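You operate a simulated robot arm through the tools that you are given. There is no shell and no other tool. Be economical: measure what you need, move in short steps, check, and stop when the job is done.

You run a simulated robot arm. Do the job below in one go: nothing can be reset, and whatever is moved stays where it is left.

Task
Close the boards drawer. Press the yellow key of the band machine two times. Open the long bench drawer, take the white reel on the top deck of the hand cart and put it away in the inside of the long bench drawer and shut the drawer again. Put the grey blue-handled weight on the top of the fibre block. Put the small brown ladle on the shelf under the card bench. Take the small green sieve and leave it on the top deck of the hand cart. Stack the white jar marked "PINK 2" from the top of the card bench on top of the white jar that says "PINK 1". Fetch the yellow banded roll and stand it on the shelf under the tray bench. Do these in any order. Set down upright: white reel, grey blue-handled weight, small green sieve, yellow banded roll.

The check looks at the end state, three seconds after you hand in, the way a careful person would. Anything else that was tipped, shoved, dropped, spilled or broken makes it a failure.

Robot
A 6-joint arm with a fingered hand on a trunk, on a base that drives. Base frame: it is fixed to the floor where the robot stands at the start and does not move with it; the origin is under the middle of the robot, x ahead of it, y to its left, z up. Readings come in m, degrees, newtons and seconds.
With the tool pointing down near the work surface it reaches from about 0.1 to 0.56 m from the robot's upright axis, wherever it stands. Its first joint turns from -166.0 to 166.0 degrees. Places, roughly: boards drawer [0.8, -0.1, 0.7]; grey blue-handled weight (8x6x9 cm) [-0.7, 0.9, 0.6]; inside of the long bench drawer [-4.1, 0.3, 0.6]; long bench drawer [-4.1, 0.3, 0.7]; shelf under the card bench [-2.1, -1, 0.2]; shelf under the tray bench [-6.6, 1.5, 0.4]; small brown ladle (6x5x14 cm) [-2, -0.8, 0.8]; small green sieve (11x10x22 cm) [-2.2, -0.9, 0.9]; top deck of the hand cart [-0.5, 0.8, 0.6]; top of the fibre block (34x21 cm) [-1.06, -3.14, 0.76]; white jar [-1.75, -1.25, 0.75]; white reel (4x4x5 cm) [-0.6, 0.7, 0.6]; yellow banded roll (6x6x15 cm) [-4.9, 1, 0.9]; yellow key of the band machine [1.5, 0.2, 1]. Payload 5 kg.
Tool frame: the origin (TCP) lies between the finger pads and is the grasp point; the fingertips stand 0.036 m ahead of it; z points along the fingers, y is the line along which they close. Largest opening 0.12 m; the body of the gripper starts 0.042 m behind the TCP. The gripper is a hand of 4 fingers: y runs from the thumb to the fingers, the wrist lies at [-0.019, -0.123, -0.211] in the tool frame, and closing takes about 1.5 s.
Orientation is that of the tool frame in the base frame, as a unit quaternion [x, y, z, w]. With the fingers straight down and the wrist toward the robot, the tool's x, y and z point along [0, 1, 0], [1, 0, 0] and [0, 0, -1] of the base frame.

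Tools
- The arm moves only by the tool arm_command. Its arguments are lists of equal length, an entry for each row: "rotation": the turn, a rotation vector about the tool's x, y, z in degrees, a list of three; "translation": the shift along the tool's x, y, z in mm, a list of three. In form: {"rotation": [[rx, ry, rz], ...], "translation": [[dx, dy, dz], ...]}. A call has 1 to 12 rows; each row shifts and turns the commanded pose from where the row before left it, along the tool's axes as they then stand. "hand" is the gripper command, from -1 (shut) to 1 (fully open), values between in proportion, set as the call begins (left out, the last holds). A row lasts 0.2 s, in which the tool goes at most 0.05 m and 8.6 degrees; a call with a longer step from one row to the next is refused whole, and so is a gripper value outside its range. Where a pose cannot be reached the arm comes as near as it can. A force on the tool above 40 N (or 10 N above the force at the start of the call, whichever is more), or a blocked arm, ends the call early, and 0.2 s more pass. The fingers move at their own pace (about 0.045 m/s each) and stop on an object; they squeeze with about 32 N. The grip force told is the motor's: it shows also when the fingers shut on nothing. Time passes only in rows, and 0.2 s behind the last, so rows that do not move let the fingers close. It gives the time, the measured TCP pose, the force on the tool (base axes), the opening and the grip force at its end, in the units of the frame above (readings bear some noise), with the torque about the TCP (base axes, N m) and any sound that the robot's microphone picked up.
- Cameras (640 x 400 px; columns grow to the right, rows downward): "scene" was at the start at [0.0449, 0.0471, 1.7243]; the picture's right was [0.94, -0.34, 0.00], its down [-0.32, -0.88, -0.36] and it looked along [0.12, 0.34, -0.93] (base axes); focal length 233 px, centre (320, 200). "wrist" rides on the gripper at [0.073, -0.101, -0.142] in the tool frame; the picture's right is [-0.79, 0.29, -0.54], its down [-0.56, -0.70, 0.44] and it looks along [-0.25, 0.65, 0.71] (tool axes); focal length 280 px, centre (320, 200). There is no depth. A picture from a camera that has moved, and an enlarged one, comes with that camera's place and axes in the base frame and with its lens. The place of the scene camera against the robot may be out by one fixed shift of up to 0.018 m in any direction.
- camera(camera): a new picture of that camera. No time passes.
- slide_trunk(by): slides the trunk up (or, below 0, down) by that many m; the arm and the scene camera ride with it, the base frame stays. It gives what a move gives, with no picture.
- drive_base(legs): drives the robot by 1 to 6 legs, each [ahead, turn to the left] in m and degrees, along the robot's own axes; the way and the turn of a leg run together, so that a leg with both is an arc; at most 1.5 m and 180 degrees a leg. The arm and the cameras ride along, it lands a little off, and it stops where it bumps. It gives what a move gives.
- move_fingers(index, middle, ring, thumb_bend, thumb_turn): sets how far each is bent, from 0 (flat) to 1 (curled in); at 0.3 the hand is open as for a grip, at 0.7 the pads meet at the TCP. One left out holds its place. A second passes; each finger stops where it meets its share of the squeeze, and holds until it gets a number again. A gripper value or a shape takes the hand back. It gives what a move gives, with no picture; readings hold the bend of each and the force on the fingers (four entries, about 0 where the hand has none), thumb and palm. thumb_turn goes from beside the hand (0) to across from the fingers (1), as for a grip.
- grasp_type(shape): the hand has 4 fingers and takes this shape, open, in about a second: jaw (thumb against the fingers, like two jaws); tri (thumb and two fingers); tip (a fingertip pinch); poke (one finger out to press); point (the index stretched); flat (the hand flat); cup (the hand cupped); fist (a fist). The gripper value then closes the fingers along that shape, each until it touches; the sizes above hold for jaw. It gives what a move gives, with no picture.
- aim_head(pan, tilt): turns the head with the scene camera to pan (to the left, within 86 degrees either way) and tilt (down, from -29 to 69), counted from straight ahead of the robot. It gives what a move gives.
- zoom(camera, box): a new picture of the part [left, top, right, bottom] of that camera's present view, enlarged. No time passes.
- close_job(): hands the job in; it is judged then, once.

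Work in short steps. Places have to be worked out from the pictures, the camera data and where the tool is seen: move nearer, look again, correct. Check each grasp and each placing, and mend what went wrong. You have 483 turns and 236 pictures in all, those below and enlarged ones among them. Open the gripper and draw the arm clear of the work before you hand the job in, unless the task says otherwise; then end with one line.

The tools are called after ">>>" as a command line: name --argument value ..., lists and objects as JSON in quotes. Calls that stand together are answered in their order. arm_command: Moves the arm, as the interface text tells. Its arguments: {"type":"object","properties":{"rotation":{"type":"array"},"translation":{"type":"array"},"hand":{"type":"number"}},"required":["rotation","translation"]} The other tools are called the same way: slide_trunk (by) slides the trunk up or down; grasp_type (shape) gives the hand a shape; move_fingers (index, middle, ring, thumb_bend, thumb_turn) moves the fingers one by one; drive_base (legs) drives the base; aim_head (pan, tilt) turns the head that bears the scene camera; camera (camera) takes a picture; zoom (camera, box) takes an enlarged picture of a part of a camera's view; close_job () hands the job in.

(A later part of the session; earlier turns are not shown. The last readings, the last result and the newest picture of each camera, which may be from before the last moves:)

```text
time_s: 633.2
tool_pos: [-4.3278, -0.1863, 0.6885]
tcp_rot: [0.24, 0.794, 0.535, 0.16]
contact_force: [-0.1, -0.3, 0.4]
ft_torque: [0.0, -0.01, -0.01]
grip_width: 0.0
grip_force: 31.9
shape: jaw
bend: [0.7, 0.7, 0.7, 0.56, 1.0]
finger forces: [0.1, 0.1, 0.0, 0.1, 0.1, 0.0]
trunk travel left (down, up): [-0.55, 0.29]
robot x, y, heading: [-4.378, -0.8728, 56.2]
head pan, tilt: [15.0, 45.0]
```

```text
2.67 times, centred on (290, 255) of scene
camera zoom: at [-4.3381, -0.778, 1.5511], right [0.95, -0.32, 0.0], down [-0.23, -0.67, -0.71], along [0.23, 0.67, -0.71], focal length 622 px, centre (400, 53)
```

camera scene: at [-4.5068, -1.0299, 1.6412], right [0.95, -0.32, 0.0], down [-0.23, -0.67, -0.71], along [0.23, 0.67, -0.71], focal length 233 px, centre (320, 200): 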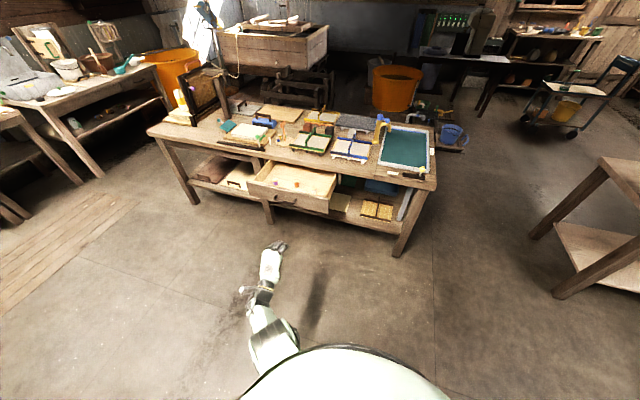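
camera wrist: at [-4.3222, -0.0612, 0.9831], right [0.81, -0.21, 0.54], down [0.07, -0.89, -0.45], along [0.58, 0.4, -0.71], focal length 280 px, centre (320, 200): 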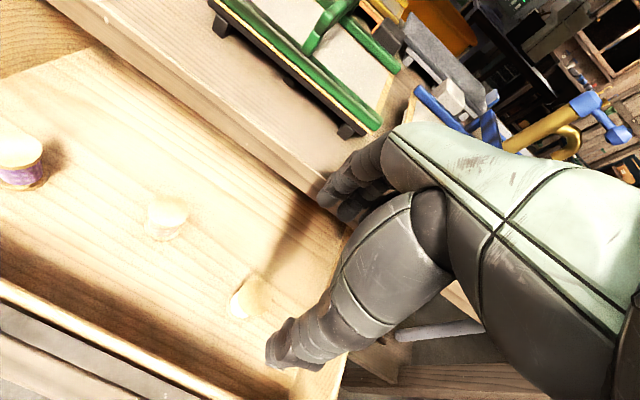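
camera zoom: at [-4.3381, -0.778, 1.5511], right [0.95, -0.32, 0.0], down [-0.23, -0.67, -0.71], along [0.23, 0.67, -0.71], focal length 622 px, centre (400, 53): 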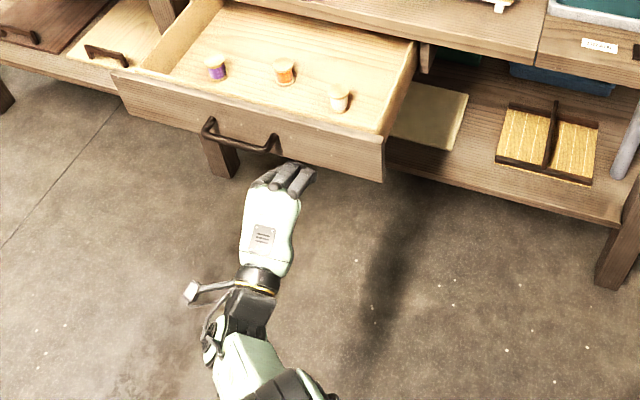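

Fingers are too near the handle's right end; I shift 6 cm further right.

>>> arm_command --rotation '[[0, 0, 0], [0, 0, 0], [0, 0, 0], [0, 0, 0]]' --translation '[[-20, -5, -10], [-20, -5, -10], [-20, 0, 0], [0, 0, 0]]'

>>> drive_base --legs '[[0.22, 0]]'

>>> zoom --camera "scene" --box '[200, 200, 400, 370]'

```text
time_s: 634.2
tool_pos: [-4.2891, -0.2368, 0.6889]
tcp_rot: [0.239, 0.795, 0.535, 0.16]
contact_force: [-0.6, 0.7, -0.6]
ft_torque: [-0.02, 0.01, -0.01]
grip_width: 0.0
grip_force: 31.9
shape: jaw
bend: [0.7, 0.7, 0.7, 0.56, 1.0]
finger forces: [0.0, 0.0, 0.1, 0.0, 0.1, 0.0]
trunk travel left (down, up): [-0.55, 0.29]
robot x, y, heading: [-4.3749, -0.8729, 55.9]
head pan, tilt: [15.0, 45.0]
```

```text
time_s: 636.0
tool_pos: [-4.1657, -0.0515, 0.6879]
tcp_rot: [0.238, 0.795, 0.535, 0.158]
contact_force: [-0.1, 0.5, 0.6]
ft_torque: [-0.03, 0.01, -0.02]
grip_width: 0.0
grip_force: 31.7
shape: jaw
bend: [0.7, 0.7, 0.7, 0.56, 1.0]
finger forces: [0.0, 0.0, 0.0, 0.0, 0.0, 0.0]
trunk travel left (down, up): [-0.55, 0.29]
robot x, y, heading: [-4.2535, -0.6855, 56.1]
head pan, tilt: [15.0, 45.0]
```

```text
2.35 times, centred on (300, 285) of scene
camera zoom: at [-4.2137, -0.5916, 1.5511], right [0.95, -0.32, 0.0], down [-0.23, -0.67, -0.71], along [0.23, 0.67, -0.71], focal length 549 px, centre (367, 0)
```

zoom: 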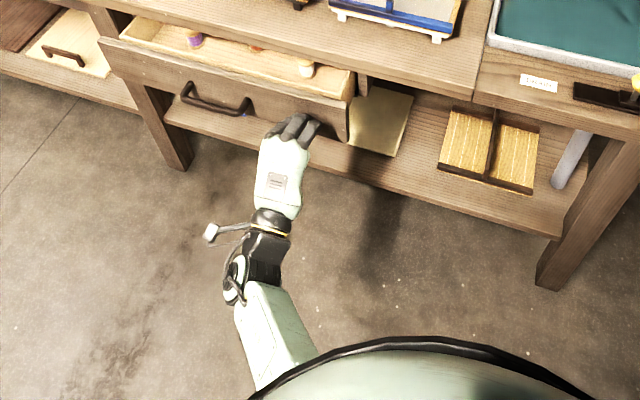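

Drawer is closing smoothly with reels standing. I drive 0.08 more.

>>> drive_base --legs '[[0.08, 0]]'

>>> arm_command --rotation '[[0, 0, 0], [0, 0, 0], [0, 0, 0], [0, 0, 0], [0, 0, 0], [0, 0, 0]]' --translation '[[0, 2.5, 4.3], [0, 2.5, 4.3], [0, 2.5, 4.3], [0, 2.5, 4.3], [0, 2.5, 4.3], [0, 0, 0]]'

>>> zoom --camera "scene" --box '[200, 200, 400, 370]'

```text
time_s: 637.1
tool_pos: [-4.12, 0.0157, 0.6879]
tcp_rot: [0.24, 0.795, 0.534, 0.16]
contact_force: [0.8, 0.2, 0.0]
ft_torque: [0.03, 0.0, 0.0]
grip_width: 0.0
grip_force: 32.0
shape: jaw
bend: [0.7, 0.7, 0.7, 0.56, 1.0]
finger forces: [0.1, 0.0, 0.0, 0.1, 0.0, 0.1]
trunk travel left (down, up): [-0.55, 0.29]
robot x, y, heading: [-4.2088, -0.62, 56.2]
head pan, tilt: [15.0, 45.0]
```

```text
time_s: 638.2
tool_pos: [-4.1147, 0.0274, 0.6916]
tcp_rot: [0.234, 0.795, 0.537, 0.159]
contact_force: [-10.4, -22.5, 7.4]
ft_torque: [-0.04, -0.08, -0.23]
grip_width: 0.0
grip_force: 32.1
shape: jaw
bend: [0.7, 0.7, 0.7, 0.56, 1.0]
finger forces: [0.0, 0.1, 0.1, 0.1, 0.0, 0.0]
trunk travel left (down, up): [-0.55, 0.29]
robot x, y, heading: [-4.2099, -0.6219, 56.5]
head pan, tilt: [15.0, 45.0]
stopped in row 5: the force on the tool passed its limit at 45 N (the readings are from after the stop); the commanded pose is now the measured one
```

```text
2.35 times, centred on (300, 285) of scene
camera zoom: at [-4.1708, -0.5286, 1.5515], right [0.95, -0.32, 0.0], down [-0.23, -0.67, -0.71], along [0.23, 0.67, -0.71], focal length 549 px, centre (367, 0)
```

zoom: 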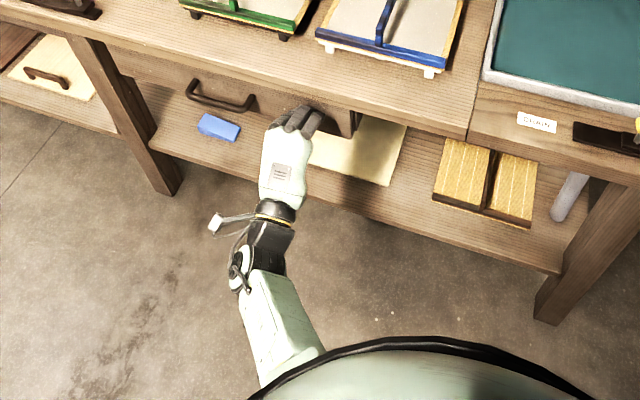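

Stopped hard at the closed position. I back off and verify.

>>> drive_base --legs '[[-0.6, 0]]'

>>> aim_head --pan 5 --tilt 28

>>> camera --camera "scene"

```text
time_s: 641.9
tool_pos: [-4.4435, -0.4687, 0.6903]
tcp_rot: [0.237, 0.796, 0.534, 0.159]
contact_force: [0.4, 0.4, -0.3]
ft_torque: [-0.01, 0.0, 0.02]
grip_width: 0.0
grip_force: 32.3
shape: jaw
bend: [0.7, 0.7, 0.7, 0.56, 1.0]
finger forces: [0.0, 0.1, 0.0, 0.0, 0.0, 0.0]
trunk travel left (down, up): [-0.55, 0.29]
robot x, y, heading: [-4.5382, -1.1206, 56.4]
head pan, tilt: [15.0, 45.0]
```

```text
time_s: 642.7
tool_pos: [-4.4438, -0.4679, 0.6912]
tcp_rot: [0.237, 0.795, 0.535, 0.16]
contact_force: [-0.2, -0.4, 0.3]
ft_torque: [0.05, 0.0, 0.02]
grip_width: 0.0
grip_force: 32.1
shape: jaw
bend: [0.7, 0.7, 0.7, 0.56, 1.0]
finger forces: [0.0, 0.0, 0.1, 0.0, 0.0, 0.0]
trunk travel left (down, up): [-0.55, 0.29]
robot x, y, heading: [-4.5399, -1.1222, 56.3]
head pan, tilt: [5.0, 28.0]
```

```text
73 pictures are left
camera scene: at [-4.4844, -1.0208, 1.5769], right [0.88, -0.48, 0.0], down [-0.23, -0.41, -0.88], along [0.43, 0.77, -0.47], focal length 233 px, centre (320, 200)
```

scene: 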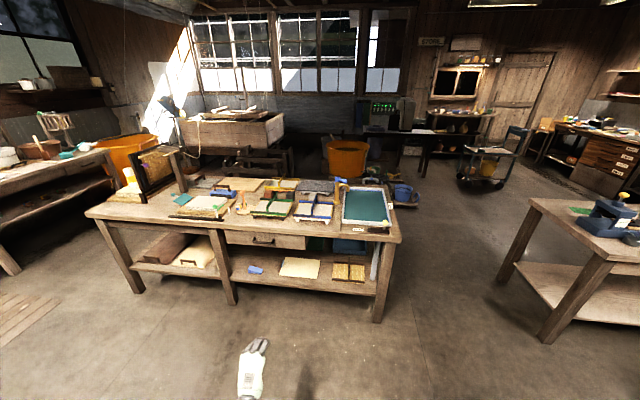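

Drawer is shut. The yellow banded roll should be at the bench's far-left end; I enlarge there.

>>> zoom --camera "scene" --box '[80, 120, 240, 230]'

>>> zoom --camera "scene" --box '[0, 90, 160, 280]'

```text
3.64 times, centred on (160, 175) of scene
camera zoom: at [-4.4844, -1.0208, 1.5769], right [0.88, -0.48, 0.0], down [-0.23, -0.41, -0.88], along [0.43, 0.77, -0.47], focal length 849 px, centre (902, 291)
```

zoom: 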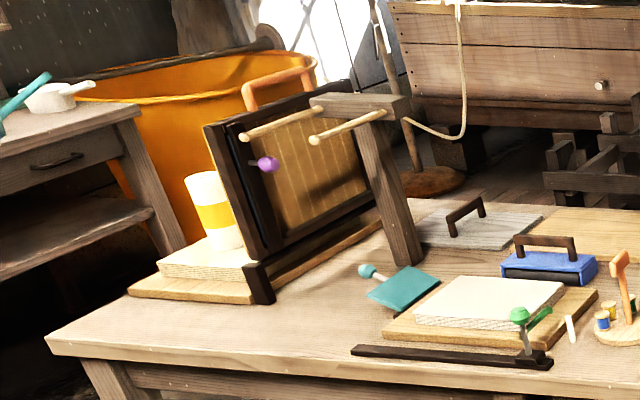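

```text
2.11 times, centred on (80, 185) of scene
camera zoom: at [-4.4844, -1.0208, 1.5769], right [0.88, -0.48, 0.0], down [-0.23, -0.41, -0.88], along [0.43, 0.77, -0.47], focal length 491 px, centre (825, 232)
```

zoom: 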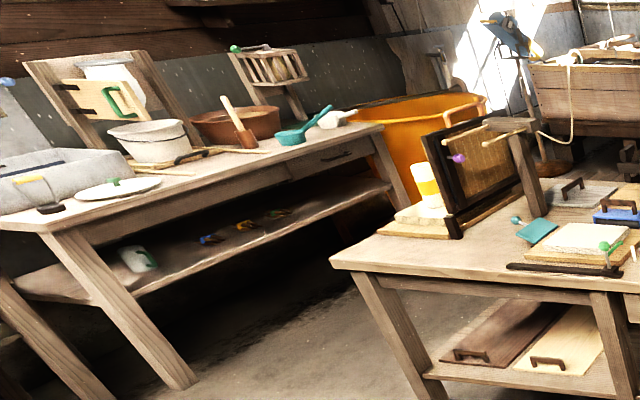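

The roll stands on boards at the far end. Now I look left toward the tray bench.

>>> aim_head --pan 70 --tilt 22

>>> camera --camera "scene"

```text
time_s: 644.0
tool_pos: [-4.4434, -0.4682, 0.69]
tcp_rot: [0.237, 0.795, 0.535, 0.16]
contact_force: [0.0, -0.2, 0.2]
ft_torque: [-0.02, 0.0, -0.03]
grip_width: 0.0
grip_force: 32.0
shape: jaw
bend: [0.7, 0.7, 0.7, 0.56, 1.0]
finger forces: [0.1, 0.0, 0.1, 0.0, 0.1, 0.1]
trunk travel left (down, up): [-0.55, 0.29]
robot x, y, heading: [-4.5393, -1.1211, 56.4]
head pan, tilt: [70.0, 22.0]
```

```text
70 pictures are left
camera scene: at [-4.5831, -1.0258, 1.5866], right [0.81, 0.59, 0.0], down [0.22, -0.3, -0.93], along [-0.55, 0.75, -0.37], focal length 233 px, centre (320, 200)
```

scene: 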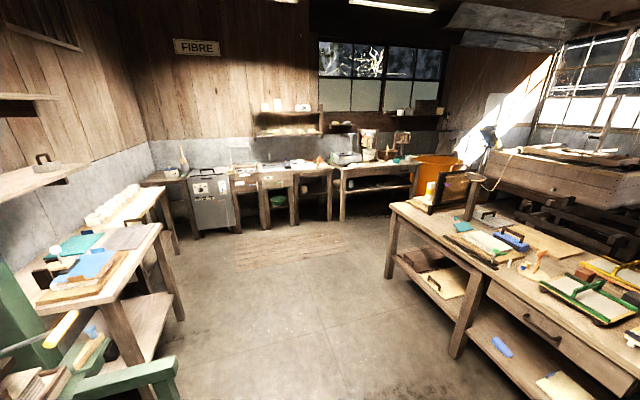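

>>> zoom --camera "scene" --box '[220, 130, 440, 240]'

```text
2.91 times, centred on (330, 185) of scene
camera zoom: at [-4.5831, -1.0258, 1.5866], right [0.81, 0.59, 0.0], down [0.22, -0.3, -0.93], along [-0.55, 0.75, -0.37], focal length 679 px, centre (291, 244)
```

zoom: 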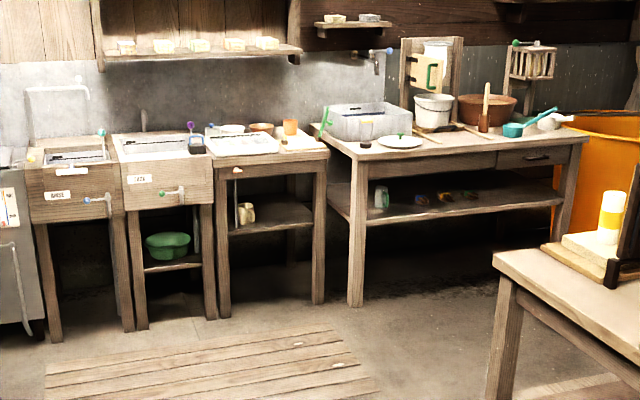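

The tray bench is the small table with a shelf (one item at its left). Its shelf is low under the top, so I need a sideways grasp. I test turning the hand to horizontal with a vertical palm here in free space.

>>> arm_command --rotation '[[-7, 0, 0], [-7, 0, 0], [-7, 0, 0], [-6, 0, 0], [0, 0, -7.5], [0, 0, -7.5], [0, 0, -7.5], [0, 0, -7.5], [0, 0, -7.5], [0, 0, -7.5]]' --translation '[[0, 0, 0], [0, 0, 0], [0, 0, 0], [0, 0, 0], [0, 0, 0], [0, 0, 0], [0, 0, 0], [0, 0, 0], [0, 0, 0], [0, 0, 0]]'

>>> arm_command --rotation '[[0, 0, -7.5], [0, 0, -7.5], [0, 0, -7.5], [0, 0, -7.5], [0, 0, -7.5], [0, 0, -7.5], [0, 0, 0]]' --translation '[[0, 0, 0], [0, 0, 0], [0, 0, 0], [0, 0, 0], [0, 0, 0], [0, 0, 0], [0, 0, 0]]'

```text
time_s: 646.2
tool_pos: [-4.502, -0.5025, 0.7524]
tcp_rot: [-0.068, 0.713, 0.539, 0.444]
contact_force: [-0.3, -0.5, -0.4]
ft_torque: [0.01, -0.01, 0.02]
grip_width: 0.0
grip_force: 32.2
shape: jaw
bend: [0.7, 0.7, 0.7, 0.56, 1.0]
finger forces: [0.0, 0.0, 0.0, 0.0, 0.0, 0.1]
out of reach, approached as far as the arm can: row 2, 3, 4, 8, 9, 10
trunk travel left (down, up): [-0.55, 0.29]
robot x, y, heading: [-4.5419, -1.1212, 56.2]
head pan, tilt: [70.0, 22.0]
```

```text
time_s: 647.8
tool_pos: [-4.5269, -0.505, 0.7587]
tcp_rot: [-0.34, 0.629, 0.332, 0.615]
contact_force: [-0.4, 0.1, -0.2]
ft_torque: [0.03, 0.0, 0.03]
grip_width: 0.0
grip_force: 31.9
shape: jaw
bend: [0.7, 0.7, 0.7, 0.56, 1.0]
finger forces: [0.0, 0.0, 0.0, 0.0, 0.1, 0.0]
out of reach, approached as far as the arm can: row 1, 2, 3
trunk travel left (down, up): [-0.55, 0.29]
robot x, y, heading: [-4.5382, -1.1205, 56.3]
head pan, tilt: [70.0, 22.0]
```

Side-grasp pose works (tool forward, closing horizontally). I raise the trunk, open the hand, and drive round to the bench's far end, ending at heading ≈ -20° by the roll.

>>> slide_trunk --by 0.29

>>> drive_base --legs '[[0, 76.2], [1.2, 0], [0.59, 0], [0, -58.5], [0.55, 0]]'

>>> aim_head --pan -40 --tilt 30

>>> camera --camera "scene"

```text
time_s: 650.8
tool_pos: [-4.5276, -0.5056, 1.0491]
tcp_rot: [-0.339, 0.628, 0.333, 0.617]
contact_force: [0.1, -0.1, 1.1]
ft_torque: [-0.03, 0.01, 0.01]
grip_width: 0.0
grip_force: 31.9
shape: jaw
bend: [0.7, 0.7, 0.7, 0.56, 1.0]
finger forces: [0.0, 0.0, 0.0, 0.0, 0.0, 0.0]
trunk travel left (down, up): [-0.84, 0.0]
robot x, y, heading: [-4.5432, -1.1175, 56.4]
head pan, tilt: [70.0, 22.0]
```

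```text
time_s: 670.6
tool_pos: [-5.6648, 1.3622, 1.0489]
tcp_rot: [-0.415, 0.581, 0.407, 0.57]
contact_force: [1.1, 0.3, -0.4]
ft_torque: [0.01, -0.01, -0.01]
grip_width: 0.0
grip_force: 32.6
shape: jaw
bend: [0.7, 0.7, 0.7, 0.56, 1.0]
finger forces: [0.0, 0.0, 0.0, 0.1, 0.1, 0.0]
trunk travel left (down, up): [-0.84, 0.0]
robot x, y, heading: [-5.5244, 0.767, 70.7]
head pan, tilt: [70.0, 22.0]
```

```text
time_s: 672.5
tool_pos: [-5.6641, 1.3639, 1.0479]
tcp_rot: [-0.417, 0.581, 0.406, 0.569]
contact_force: [0.6, -0.6, -0.3]
ft_torque: [0.02, -0.02, 0.03]
grip_width: 0.0
grip_force: 32.1
shape: jaw
bend: [0.7, 0.7, 0.7, 0.56, 1.0]
finger forces: [0.1, 0.0, 0.0, 0.0, 0.0, 0.0]
trunk travel left (down, up): [-0.84, 0.0]
robot x, y, heading: [-5.5268, 0.7643, 70.5]
head pan, tilt: [-40.0, 30.0]
```

```text
68 pictures are left
camera scene: at [-5.4409, 0.833, 1.8638], right [0.51, -0.86, 0.0], down [-0.43, -0.26, -0.87], along [0.74, 0.44, -0.5], focal length 233 px, centre (320, 200)
```

scene: 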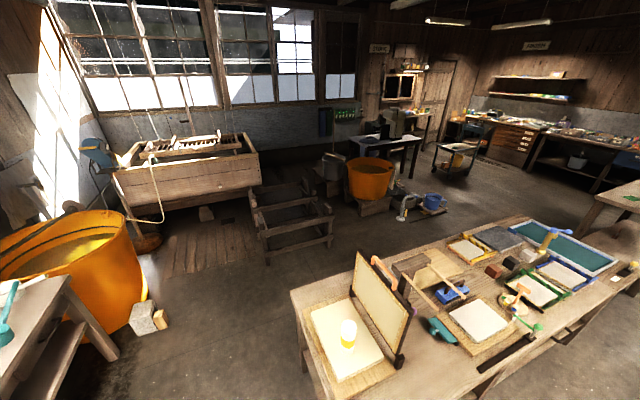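

Roll is at ≈(-4.91,1.0) on a board, a leaning panel beyond it. I move a bit north, and turn most of the way toward it.

>>> drive_base --legs '[[0, 19.5], [0.21, 0], [0, -100]]'

>>> arm_command --rotation '[[0, 0, 0], [0, 0, 0], [0, 0, 0], [0, 0, 0], [0, 0, 0], [0, 0, 0]]' --translation '[[0, 0, 0], [0, 0, 0], [0, 0, 0], [0, 0, 0], [0, 0, 0], [0, 0, 0]]' --hand 1

>>> aim_head --pan 15 --tilt 50

>>> camera --camera "scene"

>>> camera --camera "wrist"

```text
time_s: 680.5
tool_pos: [-4.9629, 1.2223, 1.0476]
tcp_rot: [0.05, 0.712, -0.05, 0.699]
contact_force: [-0.5, 0.7, -0.3]
ft_torque: [0.01, -0.01, 0.0]
grip_width: 0.0
grip_force: 32.2
shape: jaw
bend: [0.7, 0.7, 0.7, 0.56, 1.0]
finger forces: [0.1, 0.0, 0.0, 0.0, 0.0, 0.0]
trunk travel left (down, up): [-0.84, 0.0]
robot x, y, heading: [-5.5253, 0.972, -8.6]
head pan, tilt: [-40.0, 30.0]
```

```text
time_s: 681.9
tool_pos: [-4.9643, 1.2233, 1.0489]
tcp_rot: [0.05, 0.712, -0.05, 0.698]
contact_force: [-0.3, -0.5, 0.2]
ft_torque: [-0.01, 0.03, 0.0]
grip_width: 0.1197
grip_force: 0.0
shape: jaw
bend: [0.3, 0.3, 0.3, 0.3, 0.98]
finger forces: [0.1, 0.0, 0.0, 0.0, 0.0, 0.0]
trunk travel left (down, up): [-0.84, 0.0]
robot x, y, heading: [-5.5275, 0.9722, -8.5]
head pan, tilt: [-40.0, 30.0]
```

```text
time_s: 683.1
tool_pos: [-4.9635, 1.2241, 1.0479]
tcp_rot: [0.05, 0.712, -0.05, 0.698]
contact_force: [1.2, 0.6, -0.3]
ft_torque: [-0.02, 0.01, 0.0]
grip_width: 0.1195
grip_force: 0.0
shape: jaw
bend: [0.3, 0.3, 0.3, 0.3, 0.98]
finger forces: [0.0, 0.0, 0.0, 0.0, 0.1, 0.0]
trunk travel left (down, up): [-0.84, 0.0]
robot x, y, heading: [-5.5255, 0.9725, -8.7]
head pan, tilt: [15.0, 50.0]
```

```text
67 pictures are left
camera scene: at [-5.4239, 0.9729, 1.8343], right [0.11, -0.99, 0.0], down [-0.76, -0.08, -0.64], along [0.64, 0.07, -0.77], focal length 233 px, centre (320, 200)
```

scene: 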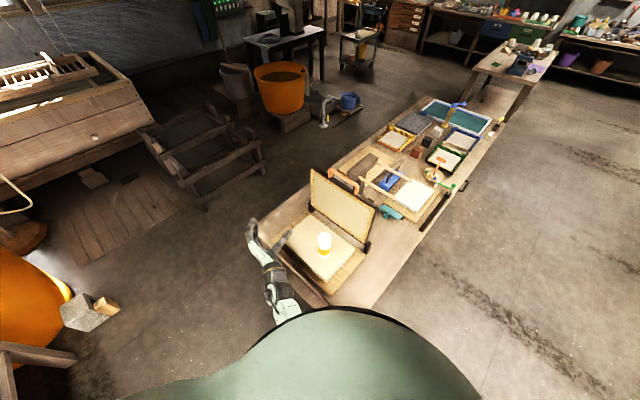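

```text
66 pictures are left
camera wrist: at [-5.12, 1.1427, 0.9799], right [-0.48, 0.36, 0.8], down [0.35, -0.76, 0.55], along [0.8, 0.55, 0.24], focal length 280 px, centre (320, 200)
```

wrist: 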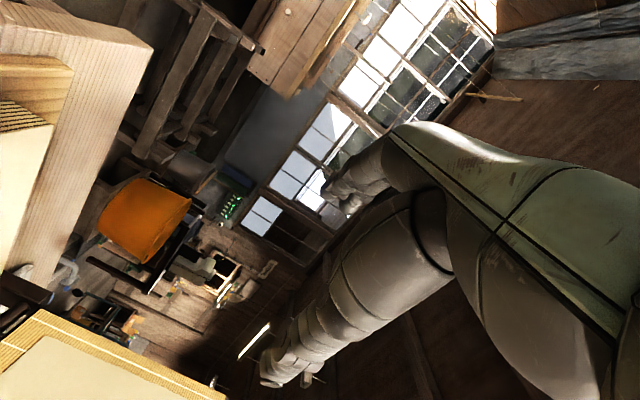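

Roll ≈(-4.925,1.011), panel ≈14 cm beyond. I turn the last 21° to bring the open hand above the roll.

>>> drive_base --legs '[[0, -21]]'

>>> zoom --camera "scene" --box '[220, 140, 400, 300]'

>>> camera --camera "wrist"

```text
time_s: 684.8
tool_pos: [-4.9112, 1.0053, 1.049]
tcp_rot: [0.18, 0.691, -0.178, 0.677]
contact_force: [0.2, -0.7, -0.7]
ft_torque: [-0.01, -0.03, -0.03]
grip_width: 0.1197
grip_force: 0.0
shape: jaw
bend: [0.3, 0.3, 0.3, 0.3, 0.98]
finger forces: [0.0, 0.0, 0.0, 0.1, 0.0, 0.0]
trunk travel left (down, up): [-0.84, 0.0]
robot x, y, heading: [-5.5244, 0.9761, -29.7]
head pan, tilt: [15.0, 50.0]
```

```text
2.50 times, centred on (310, 220) of scene
camera zoom: at [-5.4296, 0.9345, 1.8343], right [-0.26, -0.97, 0.0], down [-0.74, 0.2, -0.64], along [0.62, -0.16, -0.77], focal length 584 px, centre (345, 150)
```

zoom: 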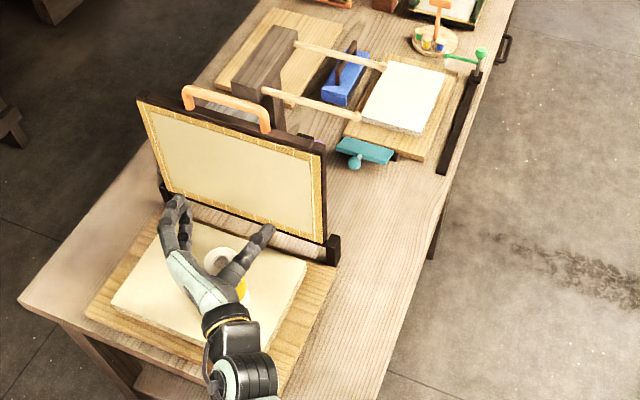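

```text
64 pictures are left
camera wrist: at [-5.0865, 0.9851, 0.9799], right [-0.32, 0.51, 0.8], down [0.05, -0.83, 0.55], along [0.95, 0.22, 0.24], focal length 280 px, centre (320, 200)
```

wrist: 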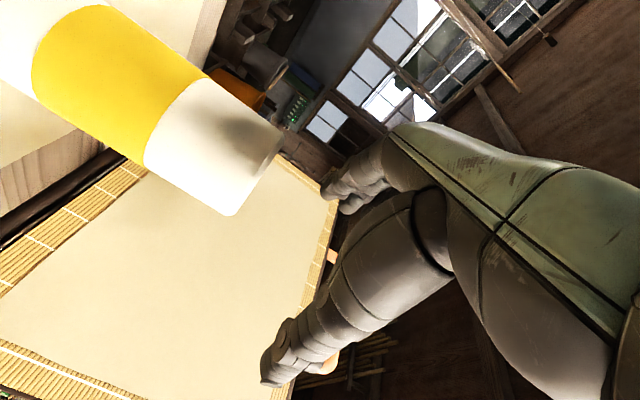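

Roll sits exactly between thumb and fingers, 1.7 cm nearer the palm. I lower 0.12 m around it.

>>> slide_trunk --by -0.12

>>> camera --camera "wrist"

```text
time_s: 686.3
tool_pos: [-4.9108, 1.0032, 0.9285]
tcp_rot: [0.18, 0.691, -0.177, 0.678]
contact_force: [0.0, 0.0, 0.0]
ft_torque: [-0.03, -0.02, 0.01]
grip_width: 0.1195
grip_force: 0.0
shape: jaw
bend: [0.3, 0.3, 0.3, 0.3, 0.98]
finger forces: [0.0, 0.0, 0.0, 0.1, 0.1, 0.1]
trunk travel left (down, up): [-0.72, 0.12]
robot x, y, heading: [-5.5268, 0.9771, -29.7]
head pan, tilt: [15.0, 50.0]
```

```text
63 pictures are left
camera wrist: at [-5.0865, 0.9851, 0.86], right [-0.32, 0.51, 0.8], down [0.05, -0.83, 0.55], along [0.95, 0.22, 0.24], focal length 280 px, centre (320, 200)
```

wrist: 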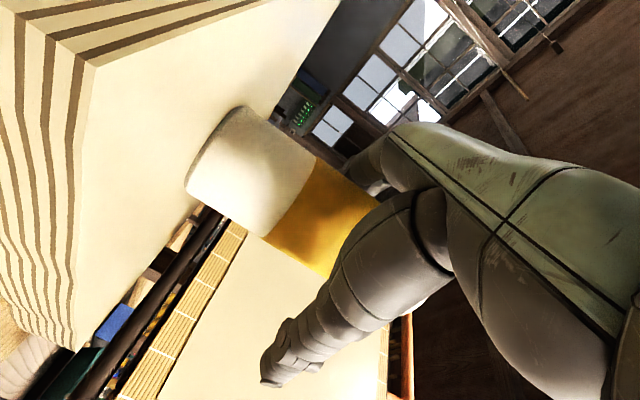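

Roll is inside the hand. I close.

>>> arm_command --rotation '[[0, 0, 0], [0, 0, 0], [0, 0, 0], [0, 0, 0], [0, 0, 0], [0, 0, 0], [0, 0, 0]]' --translation '[[0, 0, 0], [0, 0, 0], [0, 0, 0], [0, 0, 0], [0, 0, 0], [0, 0, 0], [0, 0, 0]]' --hand -1

>>> slide_trunk --by 0.12

>>> camera --camera "wrist"

>>> zoom --camera "scene" --box '[220, 140, 400, 300]'

```text
time_s: 687.9
tool_pos: [-4.913, 1.0033, 0.9281]
tcp_rot: [0.18, 0.691, -0.177, 0.677]
contact_force: [-0.3, -1.2, 0.5]
ft_torque: [-0.08, -0.01, 0.07]
grip_width: 0.0297
grip_force: 29.8
shape: jaw
bend: [0.75, 0.72, 0.64, 0.79, 1.0]
finger forces: [16.4, 5.3, 3.2, 0.1, 27.0, 0.1]
trunk travel left (down, up): [-0.72, 0.12]
robot x, y, heading: [-5.5247, 0.9736, -30.0]
head pan, tilt: [15.0, 50.0]
```

```text
time_s: 689.4
tool_pos: [-4.9119, 1.0046, 1.0487]
tcp_rot: [0.18, 0.691, -0.178, 0.677]
contact_force: [-0.4, 0.4, -0.3]
ft_torque: [-0.01, 0.02, 0.01]
grip_width: 0.0312
grip_force: 32.0
shape: jaw
bend: [0.75, 0.72, 0.64, 0.8, 1.0]
finger forces: [18.0, 5.4, 3.1, 0.0, 28.1, 0.1]
trunk travel left (down, up): [-0.84, 0.0]
robot x, y, heading: [-5.5224, 0.9757, -29.6]
head pan, tilt: [15.0, 50.0]
```

```text
62 pictures are left
camera wrist: at [-5.0864, 0.9851, 0.9798], right [-0.32, 0.51, 0.8], down [0.05, -0.83, 0.55], along [0.95, 0.22, 0.24], focal length 280 px, centre (320, 200)
```

wrist: 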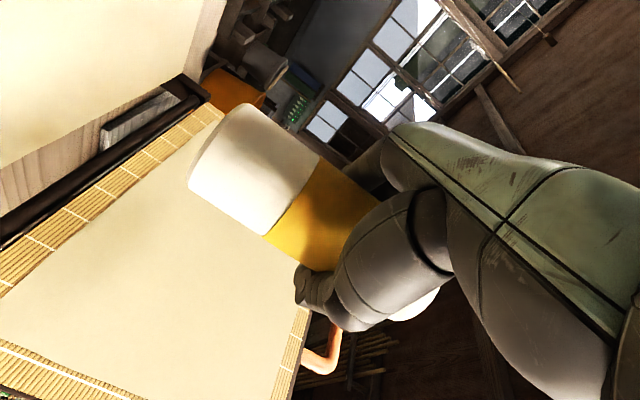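

```text
2.50 times, centred on (310, 220) of scene
camera zoom: at [-5.4294, 0.9345, 1.8342], right [-0.26, -0.97, 0.0], down [-0.74, 0.2, -0.64], along [0.62, -0.16, -0.77], focal length 584 px, centre (345, 150)
```

zoom: 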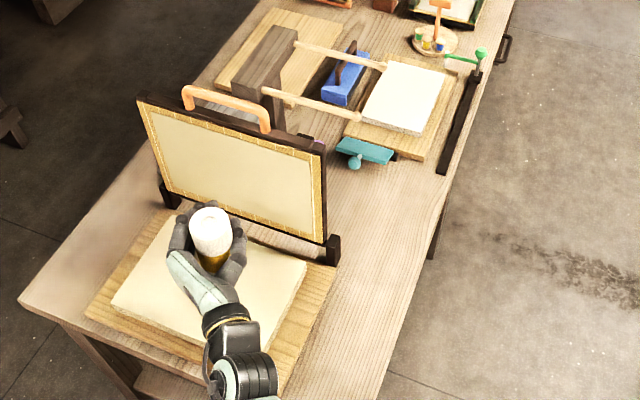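

Roll is held upright. I back off a little, turn left to face the tray bench and look.

>>> drive_base --legs '[[-0.1, 0], [0, 150]]'

>>> aim_head --pan 15 --tilt 35

>>> camera --camera "scene"

```text
time_s: 697.9
tool_pos: [-6.1524, 1.3176, 1.0486]
tcp_rot: [0.617, -0.358, -0.605, -0.353]
contact_force: [0.1, -0.8, -0.8]
ft_torque: [0.0, 0.01, 0.0]
grip_width: 0.0309
grip_force: 32.4
shape: jaw
bend: [0.75, 0.72, 0.64, 0.8, 1.0]
finger forces: [17.9, 5.2, 2.9, 0.0, 27.5, 0.1]
trunk travel left (down, up): [-0.84, 0.0]
robot x, y, heading: [-5.6116, 1.0274, 119.1]
head pan, tilt: [15.0, 50.0]
```

```text
time_s: 698.7
tool_pos: [-6.1524, 1.3166, 1.0481]
tcp_rot: [0.617, -0.359, -0.605, -0.353]
contact_force: [0.3, 0.2, -0.9]
ft_torque: [0.0, 0.01, -0.01]
grip_width: 0.031
grip_force: 32.1
shape: jaw
bend: [0.75, 0.72, 0.64, 0.8, 1.0]
finger forces: [17.7, 5.2, 2.9, 0.1, 27.5, 0.0]
trunk travel left (down, up): [-0.84, 0.0]
robot x, y, heading: [-5.6119, 1.024, 118.8]
head pan, tilt: [15.0, 35.0]
```

```text
60 pictures are left
camera scene: at [-5.6918, 1.1078, 1.8559], right [0.72, 0.69, 0.0], down [0.4, -0.41, -0.82], along [-0.57, 0.59, -0.57], focal length 233 px, centre (320, 200)
```

scene: 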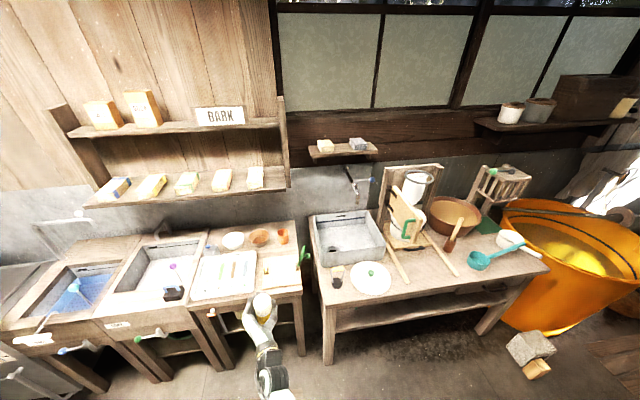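

>>> aim_head --pan 35 --tilt 60

>>> camera --camera "scene"

```text
time_s: 699.5
tool_pos: [-6.1518, 1.3181, 1.0489]
tcp_rot: [0.618, -0.358, -0.605, -0.352]
contact_force: [0.0, -0.8, 0.4]
ft_torque: [-0.02, -0.03, 0.04]
grip_width: 0.0309
grip_force: 31.6
shape: jaw
bend: [0.75, 0.72, 0.64, 0.8, 1.0]
finger forces: [17.8, 5.1, 2.9, 0.1, 27.5, 0.0]
trunk travel left (down, up): [-0.84, 0.0]
robot x, y, heading: [-5.6116, 1.0254, 119.0]
head pan, tilt: [35.0, 60.0]
```

```text
59 pictures are left
camera scene: at [-5.6905, 1.0739, 1.8217], right [0.44, 0.9, 0.0], down [0.78, -0.38, -0.5], along [-0.45, 0.22, -0.87], focal length 233 px, centre (320, 200)
```

scene: 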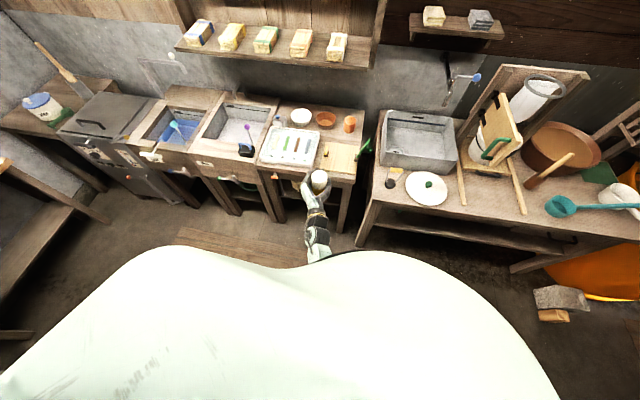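

The duckboard doesn't block. I manoeuvre back and forward to line up squarely with the tray bench, 0.45 m short.

>>> drive_base --legs '[[-0.4, 0], [0, -18], [0.479, 0], [0, 41.3]]'

>>> aim_head --pan 10 --tilt 40

>>> slide_trunk --by -0.4

>>> camera --camera "scene"

```text
time_s: 702.0
tool_pos: [-6.0054, 1.0177, 1.0465]
tcp_rot: [0.624, -0.35, -0.608, -0.344]
contact_force: [-0.1, -0.1, -0.2]
ft_torque: [0.0, -0.02, -0.05]
grip_width: 0.031
grip_force: 32.0
shape: jaw
bend: [0.75, 0.72, 0.64, 0.8, 1.0]
finger forces: [19.1, 5.7, 3.6, 0.1, 29.0, 0.1]
trunk travel left (down, up): [-0.84, 0.0]
robot x, y, heading: [-5.4598, 0.7402, 125.6]
head pan, tilt: [35.0, 60.0]
stopped in leg 1: the robot was blocked; the commanded pose is now the measured one
```

```text
time_s: 702.9
tool_pos: [-6.0046, 1.0191, 1.0479]
tcp_rot: [0.623, -0.352, -0.608, -0.344]
contact_force: [-0.3, -0.1, -0.4]
ft_torque: [0.03, -0.05, -0.01]
grip_width: 0.0307
grip_force: 32.0
shape: jaw
bend: [0.75, 0.72, 0.64, 0.8, 1.0]
finger forces: [19.2, 5.7, 3.7, 0.0, 29.2, 0.0]
trunk travel left (down, up): [-0.84, 0.0]
robot x, y, heading: [-5.4587, 0.7391, 125.5]
head pan, tilt: [10.0, 40.0]
```

```text
time_s: 706.8
tool_pos: [-6.004, 1.02, 0.6484]
tcp_rot: [0.623, -0.351, -0.609, -0.344]
contact_force: [0.5, 0.7, -1.3]
ft_torque: [0.01, -0.03, 0.04]
grip_width: 0.0308
grip_force: 31.8
shape: jaw
bend: [0.75, 0.72, 0.64, 0.8, 1.0]
finger forces: [19.1, 5.8, 3.6, 0.0, 29.0, 0.0]
trunk travel left (down, up): [-0.44, 0.4]
robot x, y, heading: [-5.458, 0.7382, 125.5]
head pan, tilt: [10.0, 40.0]
```

```text
58 pictures are left
camera scene: at [-5.5416, 0.8172, 1.4485], right [0.7, 0.71, 0.0], down [0.46, -0.45, -0.77], along [-0.55, 0.54, -0.64], focal length 233 px, centre (320, 200)
```

scene: 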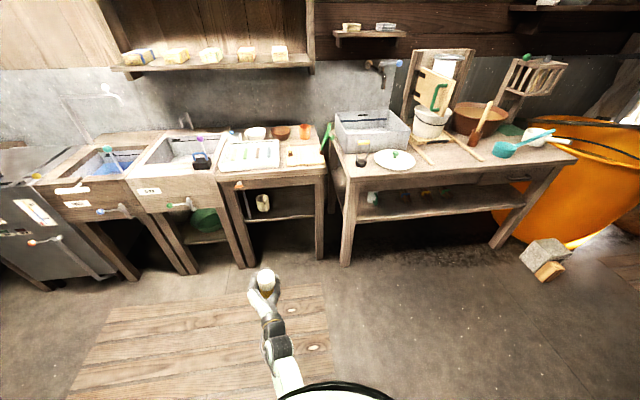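

I touched the long bench's corner lightly when reversing. Now there's a good view of the shelf; I enlarge.

>>> zoom --camera "scene" --box '[200, 130, 350, 280]'

```text
2.67 times, centred on (275, 205) of scene
camera zoom: at [-5.5416, 0.8172, 1.4485], right [0.7, 0.71, 0.0], down [0.46, -0.45, -0.77], along [-0.55, 0.54, -0.64], focal length 622 px, centre (440, 187)
```

zoom: 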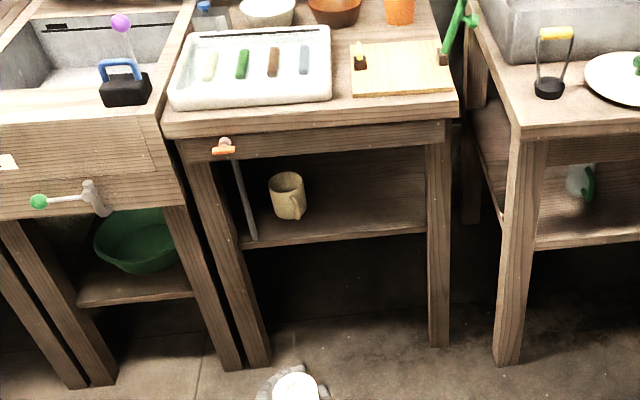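

Shelf z≈0.4 with a mug at left; free space right of it. I move forward off the corner, then line up ~0.42 m short of the placement.

>>> drive_base --legs '[[0.1, 0], [0, -31.9], [0.381, 0], [0, 53.1]]'

>>> camera --camera "scene"

```text
time_s: 714.8
tool_pos: [-6.1518, 1.2638, 0.6484]
tcp_rot: [0.677, -0.227, -0.663, -0.224]
contact_force: [-0.4, -0.3, -1.7]
ft_torque: [0.02, 0.01, -0.02]
grip_width: 0.0305
grip_force: 31.5
shape: jaw
bend: [0.75, 0.72, 0.64, 0.81, 1.0]
finger forces: [17.6, 5.3, 3.5, 0.0, 27.5, 0.1]
trunk travel left (down, up): [-0.44, 0.4]
robot x, y, heading: [-5.5441, 1.2058, 147.2]
head pan, tilt: [10.0, 40.0]
```

```text
56 pictures are left
camera scene: at [-5.6495, 1.2484, 1.4484], right [0.39, 0.92, 0.0], down [0.59, -0.25, -0.77], along [-0.71, 0.3, -0.64], focal length 233 px, centre (320, 200)
```

scene: 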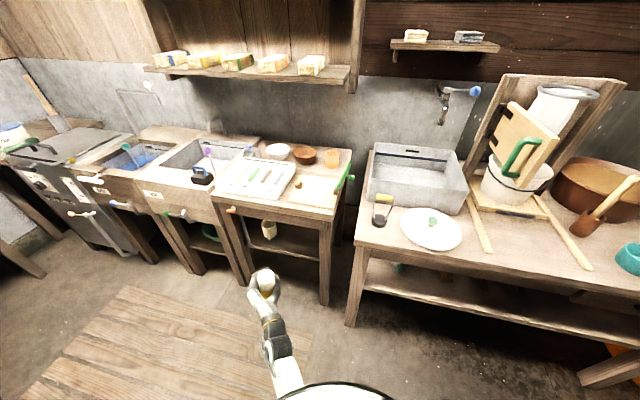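

>>> zoom --camera "scene" --box '[210, 190, 360, 310]'

```text
3.33 times, centred on (285, 250) of scene
camera zoom: at [-5.6495, 1.2484, 1.4484], right [0.39, 0.92, 0.0], down [0.59, -0.25, -0.77], along [-0.71, 0.3, -0.64], focal length 778 px, centre (437, 33)
```

zoom: 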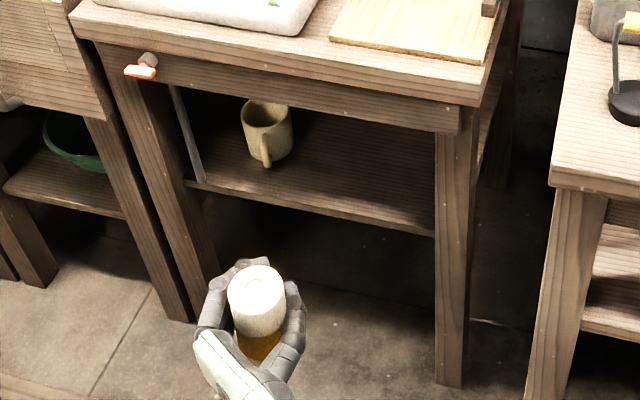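

Shelf z≈0.437, apron bottom ≈0.68. I lower to have ~2 cm under the roll and drive in part-way.

>>> slide_trunk --by -0.09

>>> drive_base --legs '[[0.2, 0]]'

>>> zoom --camera "scene" --box '[190, 200, 370, 340]'

>>> camera --camera "wrist"

```text
time_s: 716.1
tool_pos: [-6.1507, 1.2634, 0.5582]
tcp_rot: [0.677, -0.228, -0.663, -0.224]
contact_force: [-0.5, 0.4, -0.4]
ft_torque: [-0.03, 0.0, 0.0]
grip_width: 0.0306
grip_force: 31.9
shape: jaw
bend: [0.75, 0.72, 0.64, 0.81, 1.0]
finger forces: [17.5, 5.3, 3.5, 0.0, 27.5, 0.1]
trunk travel left (down, up): [-0.35, 0.49]
robot x, y, heading: [-5.5406, 1.2051, 147.4]
head pan, tilt: [10.0, 40.0]
```

```text
time_s: 717.8
tool_pos: [-6.32, 1.3778, 0.5571]
tcp_rot: [0.677, -0.229, -0.662, -0.226]
contact_force: [-1.0, 0.1, -1.5]
ft_torque: [0.02, 0.01, 0.02]
grip_width: 0.0308
grip_force: 31.9
shape: jaw
bend: [0.75, 0.72, 0.64, 0.81, 1.0]
finger forces: [17.7, 5.3, 3.5, 0.0, 27.5, 0.1]
trunk travel left (down, up): [-0.35, 0.49]
robot x, y, heading: [-5.7143, 1.3182, 147.2]
head pan, tilt: [10.0, 40.0]
```

```text
2.86 times, centred on (280, 270) of scene
camera zoom: at [-5.8201, 1.3592, 1.3583], right [0.39, 0.92, 0.0], down [0.59, -0.25, -0.77], along [-0.7, 0.3, -0.64], focal length 667 px, centre (434, 0)
```

zoom: 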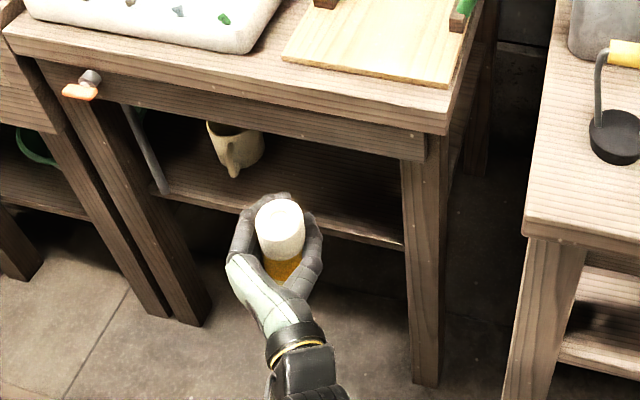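

```text
53 pictures are left
camera wrist: at [-6.1446, 1.3695, 0.4891], right [0.24, -0.55, 0.8], down [0.06, 0.83, 0.55], along [-0.97, -0.08, 0.23], focal length 280 px, centre (320, 200)
```

wrist: 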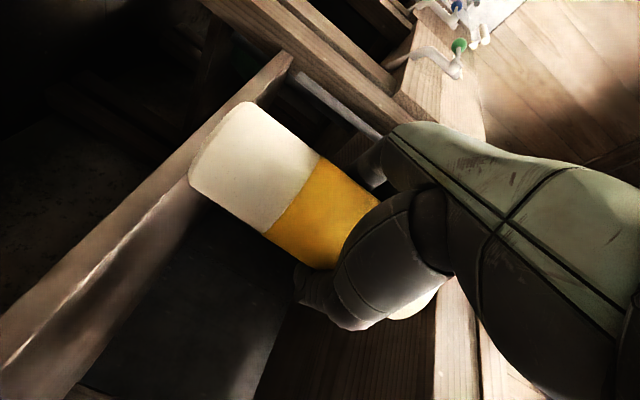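

Roll bottom (z≈0.459) looks about level with the shelf edge, so I raise 3 cm before going in.

>>> slide_trunk --by 0.03

>>> drive_base --legs '[[0.1, 0]]'

>>> camera --camera "wrist"

>>> zoom --camera "scene" --box '[190, 220, 370, 360]'

```text
time_s: 718.5
tool_pos: [-6.319, 1.3774, 0.5874]
tcp_rot: [0.677, -0.228, -0.662, -0.225]
contact_force: [-0.4, -0.3, -1.2]
ft_torque: [0.01, 0.0, 0.01]
grip_width: 0.0306
grip_force: 32.1
shape: jaw
bend: [0.75, 0.72, 0.64, 0.81, 1.0]
finger forces: [17.7, 5.4, 3.5, 0.0, 27.5, 0.0]
trunk travel left (down, up): [-0.38, 0.46]
robot x, y, heading: [-5.7108, 1.319, 147.1]
head pan, tilt: [10.0, 40.0]
```

```text
time_s: 719.7
tool_pos: [-6.4036, 1.4324, 0.5868]
tcp_rot: [0.677, -0.229, -0.662, -0.225]
contact_force: [0.4, -0.1, -2.0]
ft_torque: [0.03, 0.03, -0.01]
grip_width: 0.0305
grip_force: 31.8
shape: jaw
bend: [0.75, 0.72, 0.64, 0.81, 1.0]
finger forces: [17.6, 5.3, 3.5, 0.0, 27.5, 0.0]
trunk travel left (down, up): [-0.38, 0.46]
robot x, y, heading: [-5.7915, 1.3681, 147.1]
head pan, tilt: [10.0, 40.0]
```

```text
52 pictures are left
camera wrist: at [-6.227, 1.4236, 0.5189], right [0.24, -0.55, 0.8], down [0.06, 0.83, 0.55], along [-0.97, -0.08, 0.23], focal length 280 px, centre (320, 200)
```

wrist: 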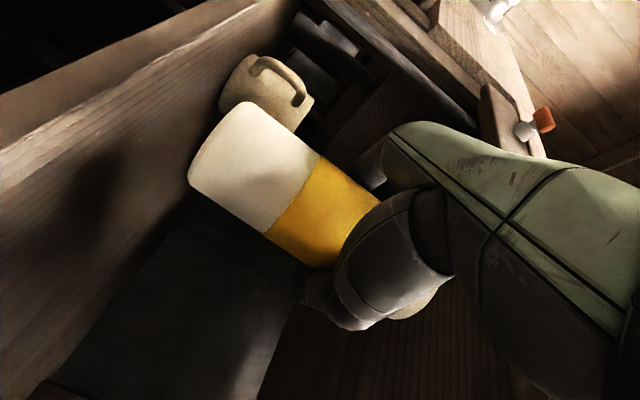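

```text
2.86 times, centred on (280, 290) of scene
camera zoom: at [-5.9028, 1.4132, 1.3883], right [0.39, 0.92, 0.0], down [0.59, -0.25, -0.77], along [-0.7, 0.3, -0.64], focal length 667 px, centre (434, -57)
```

zoom: 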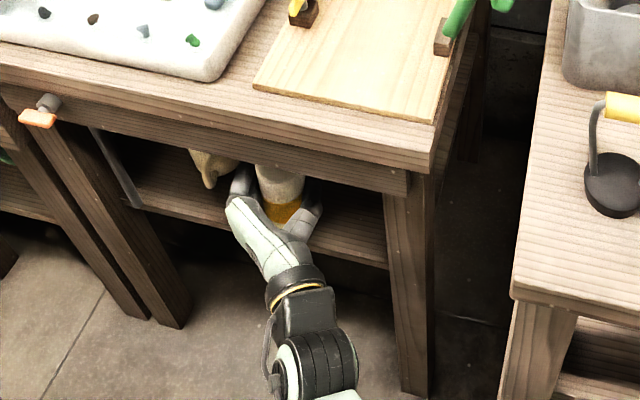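

Roll centre is about over the shelf's front edge; I drive 0.09 m further in.

>>> drive_base --legs '[[0.09, 0]]'

>>> camera --camera "wrist"

```text
time_s: 720.9
tool_pos: [-6.4778, 1.4815, 0.5873]
tcp_rot: [0.678, -0.231, -0.661, -0.225]
contact_force: [-0.8, -0.5, -1.3]
ft_torque: [0.02, 0.0, 0.01]
grip_width: 0.0305
grip_force: 31.8
shape: jaw
bend: [0.75, 0.72, 0.64, 0.81, 1.0]
finger forces: [17.7, 5.3, 3.4, 0.1, 27.4, 0.0]
trunk travel left (down, up): [-0.38, 0.46]
robot x, y, heading: [-5.8699, 1.4163, 147.1]
head pan, tilt: [10.0, 40.0]
```

```text
50 pictures are left
camera wrist: at [-6.3015, 1.4729, 0.5188], right [0.24, -0.55, 0.8], down [0.07, 0.83, 0.55], along [-0.97, -0.08, 0.23], focal length 280 px, centre (320, 200)
```

wrist: 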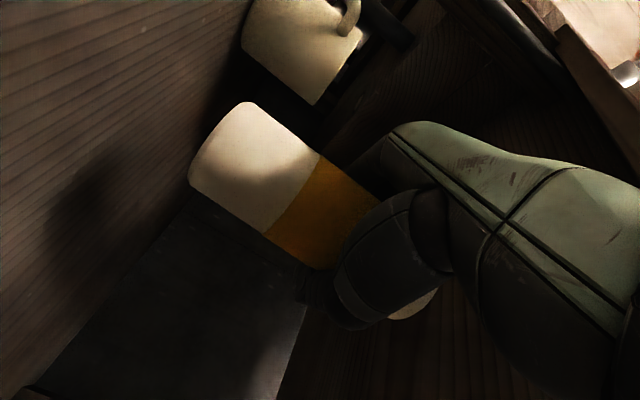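

In place over the shelf. I lower along tool x in small steps to contact.

>>> arm_command --rotation '[[0, 0, 0], [0, 0, 0], [0, 0, 0], [0, 0, 0], [0, 0, 0], [0, 0, 0]]' --translation '[[5, 0, 0], [5, 0, 0], [3, 0, 0], [3, 0, 0], [3, 0, 0], [0, 0, 0]]'

>>> arm_command --rotation '[[0, 0, 0], [0, 0, 0], [0, 0, 0], [0, 0, 0], [0, 0, 0], [0, 0, 0]]' --translation '[[2.5, 0, 0], [2.5, 0, 0], [2.5, 0, 0], [2.5, 0, 0], [2.5, 0, 0], [0, 0, 0]]'

```text
time_s: 722.3
tool_pos: [-6.4765, 1.4798, 0.5685]
tcp_rot: [0.678, -0.23, -0.661, -0.225]
contact_force: [0.6, -1.0, -1.3]
ft_torque: [0.03, -0.02, -0.02]
grip_width: 0.0306
grip_force: 31.3
shape: jaw
bend: [0.75, 0.72, 0.64, 0.81, 1.0]
finger forces: [17.7, 5.2, 3.5, 0.0, 27.5, 0.1]
trunk travel left (down, up): [-0.38, 0.46]
robot x, y, heading: [-5.8689, 1.4173, 146.8]
head pan, tilt: [10.0, 40.0]
```

```text
time_s: 723.7
tool_pos: [-6.4762, 1.4792, 0.5552]
tcp_rot: [0.678, -0.231, -0.66, -0.226]
contact_force: [0.3, 0.2, -1.1]
ft_torque: [0.02, 0.05, 0.01]
grip_width: 0.0305
grip_force: 32.1
shape: jaw
bend: [0.75, 0.72, 0.64, 0.81, 1.0]
finger forces: [17.6, 5.2, 3.5, 0.1, 27.6, 0.1]
trunk travel left (down, up): [-0.38, 0.46]
robot x, y, heading: [-5.8669, 1.4228, 147.0]
head pan, tilt: [10.0, 40.0]
```

>>> arm_command --rotation '[[0, 0, 0], [0, 0, 0], [0, 0, 0], [0, 0, 0], [0, 0, 0], [0, 0, 0]]' --translation '[[2, 0, 0], [2, 0, 0], [2, 0, 0], [2, 0, 0], [2, 0, 0], [0, 0, 0]]'

>>> camera --camera "wrist"

```text
time_s: 725.1
tool_pos: [-6.4764, 1.4789, 0.5463]
tcp_rot: [0.677, -0.232, -0.66, -0.229]
contact_force: [-0.4, 0.1, -0.9]
ft_torque: [0.03, 0.03, 0.03]
grip_width: 0.0305
grip_force: 32.2
shape: jaw
bend: [0.75, 0.72, 0.64, 0.81, 1.0]
finger forces: [17.5, 5.3, 3.5, 0.1, 27.4, 0.0]
trunk travel left (down, up): [-0.38, 0.46]
robot x, y, heading: [-5.8698, 1.4179, 146.9]
head pan, tilt: [10.0, 40.0]
```

```text
49 pictures are left
camera wrist: at [-6.3003, 1.4696, 0.4781], right [0.23, -0.55, 0.8], down [0.07, 0.83, 0.55], along [-0.97, -0.07, 0.23], focal length 280 px, centre (320, 200)
```

wrist: 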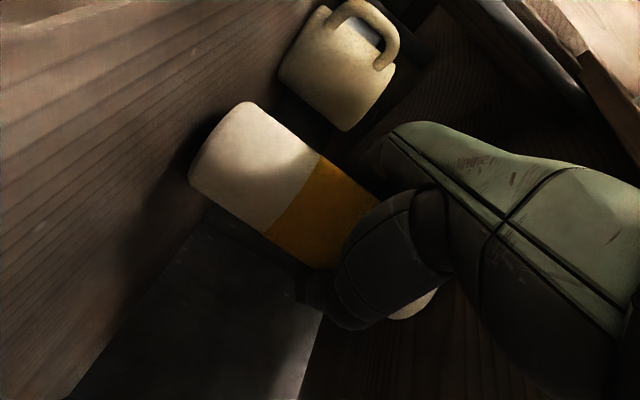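

Shadow closing; continue.

>>> arm_command --rotation '[[0, 0, 0], [0, 0, 0], [0, 0, 0], [0, 0, 0], [0, 0, 0], [0, 0, 0]]' --translation '[[2, 0, 0], [2, 0, 0], [2, 0, 0], [2, 0, 0], [2, 0, 0], [0, 0, 0]]'

```text
time_s: 726.5
tool_pos: [-6.4768, 1.4781, 0.537]
tcp_rot: [0.677, -0.232, -0.66, -0.229]
contact_force: [-0.6, 0.2, 1.2]
ft_torque: [0.01, -0.05, -0.02]
grip_width: 0.0309
grip_force: 32.2
shape: jaw
bend: [0.75, 0.72, 0.64, 0.81, 1.0]
finger forces: [17.5, 5.4, 3.7, 0.0, 27.4, 0.0]
out of reach, approached as far as the arm can: row 5
trunk travel left (down, up): [-0.38, 0.46]
robot x, y, heading: [-5.8673, 1.4199, 146.8]
head pan, tilt: [10.0, 40.0]
```

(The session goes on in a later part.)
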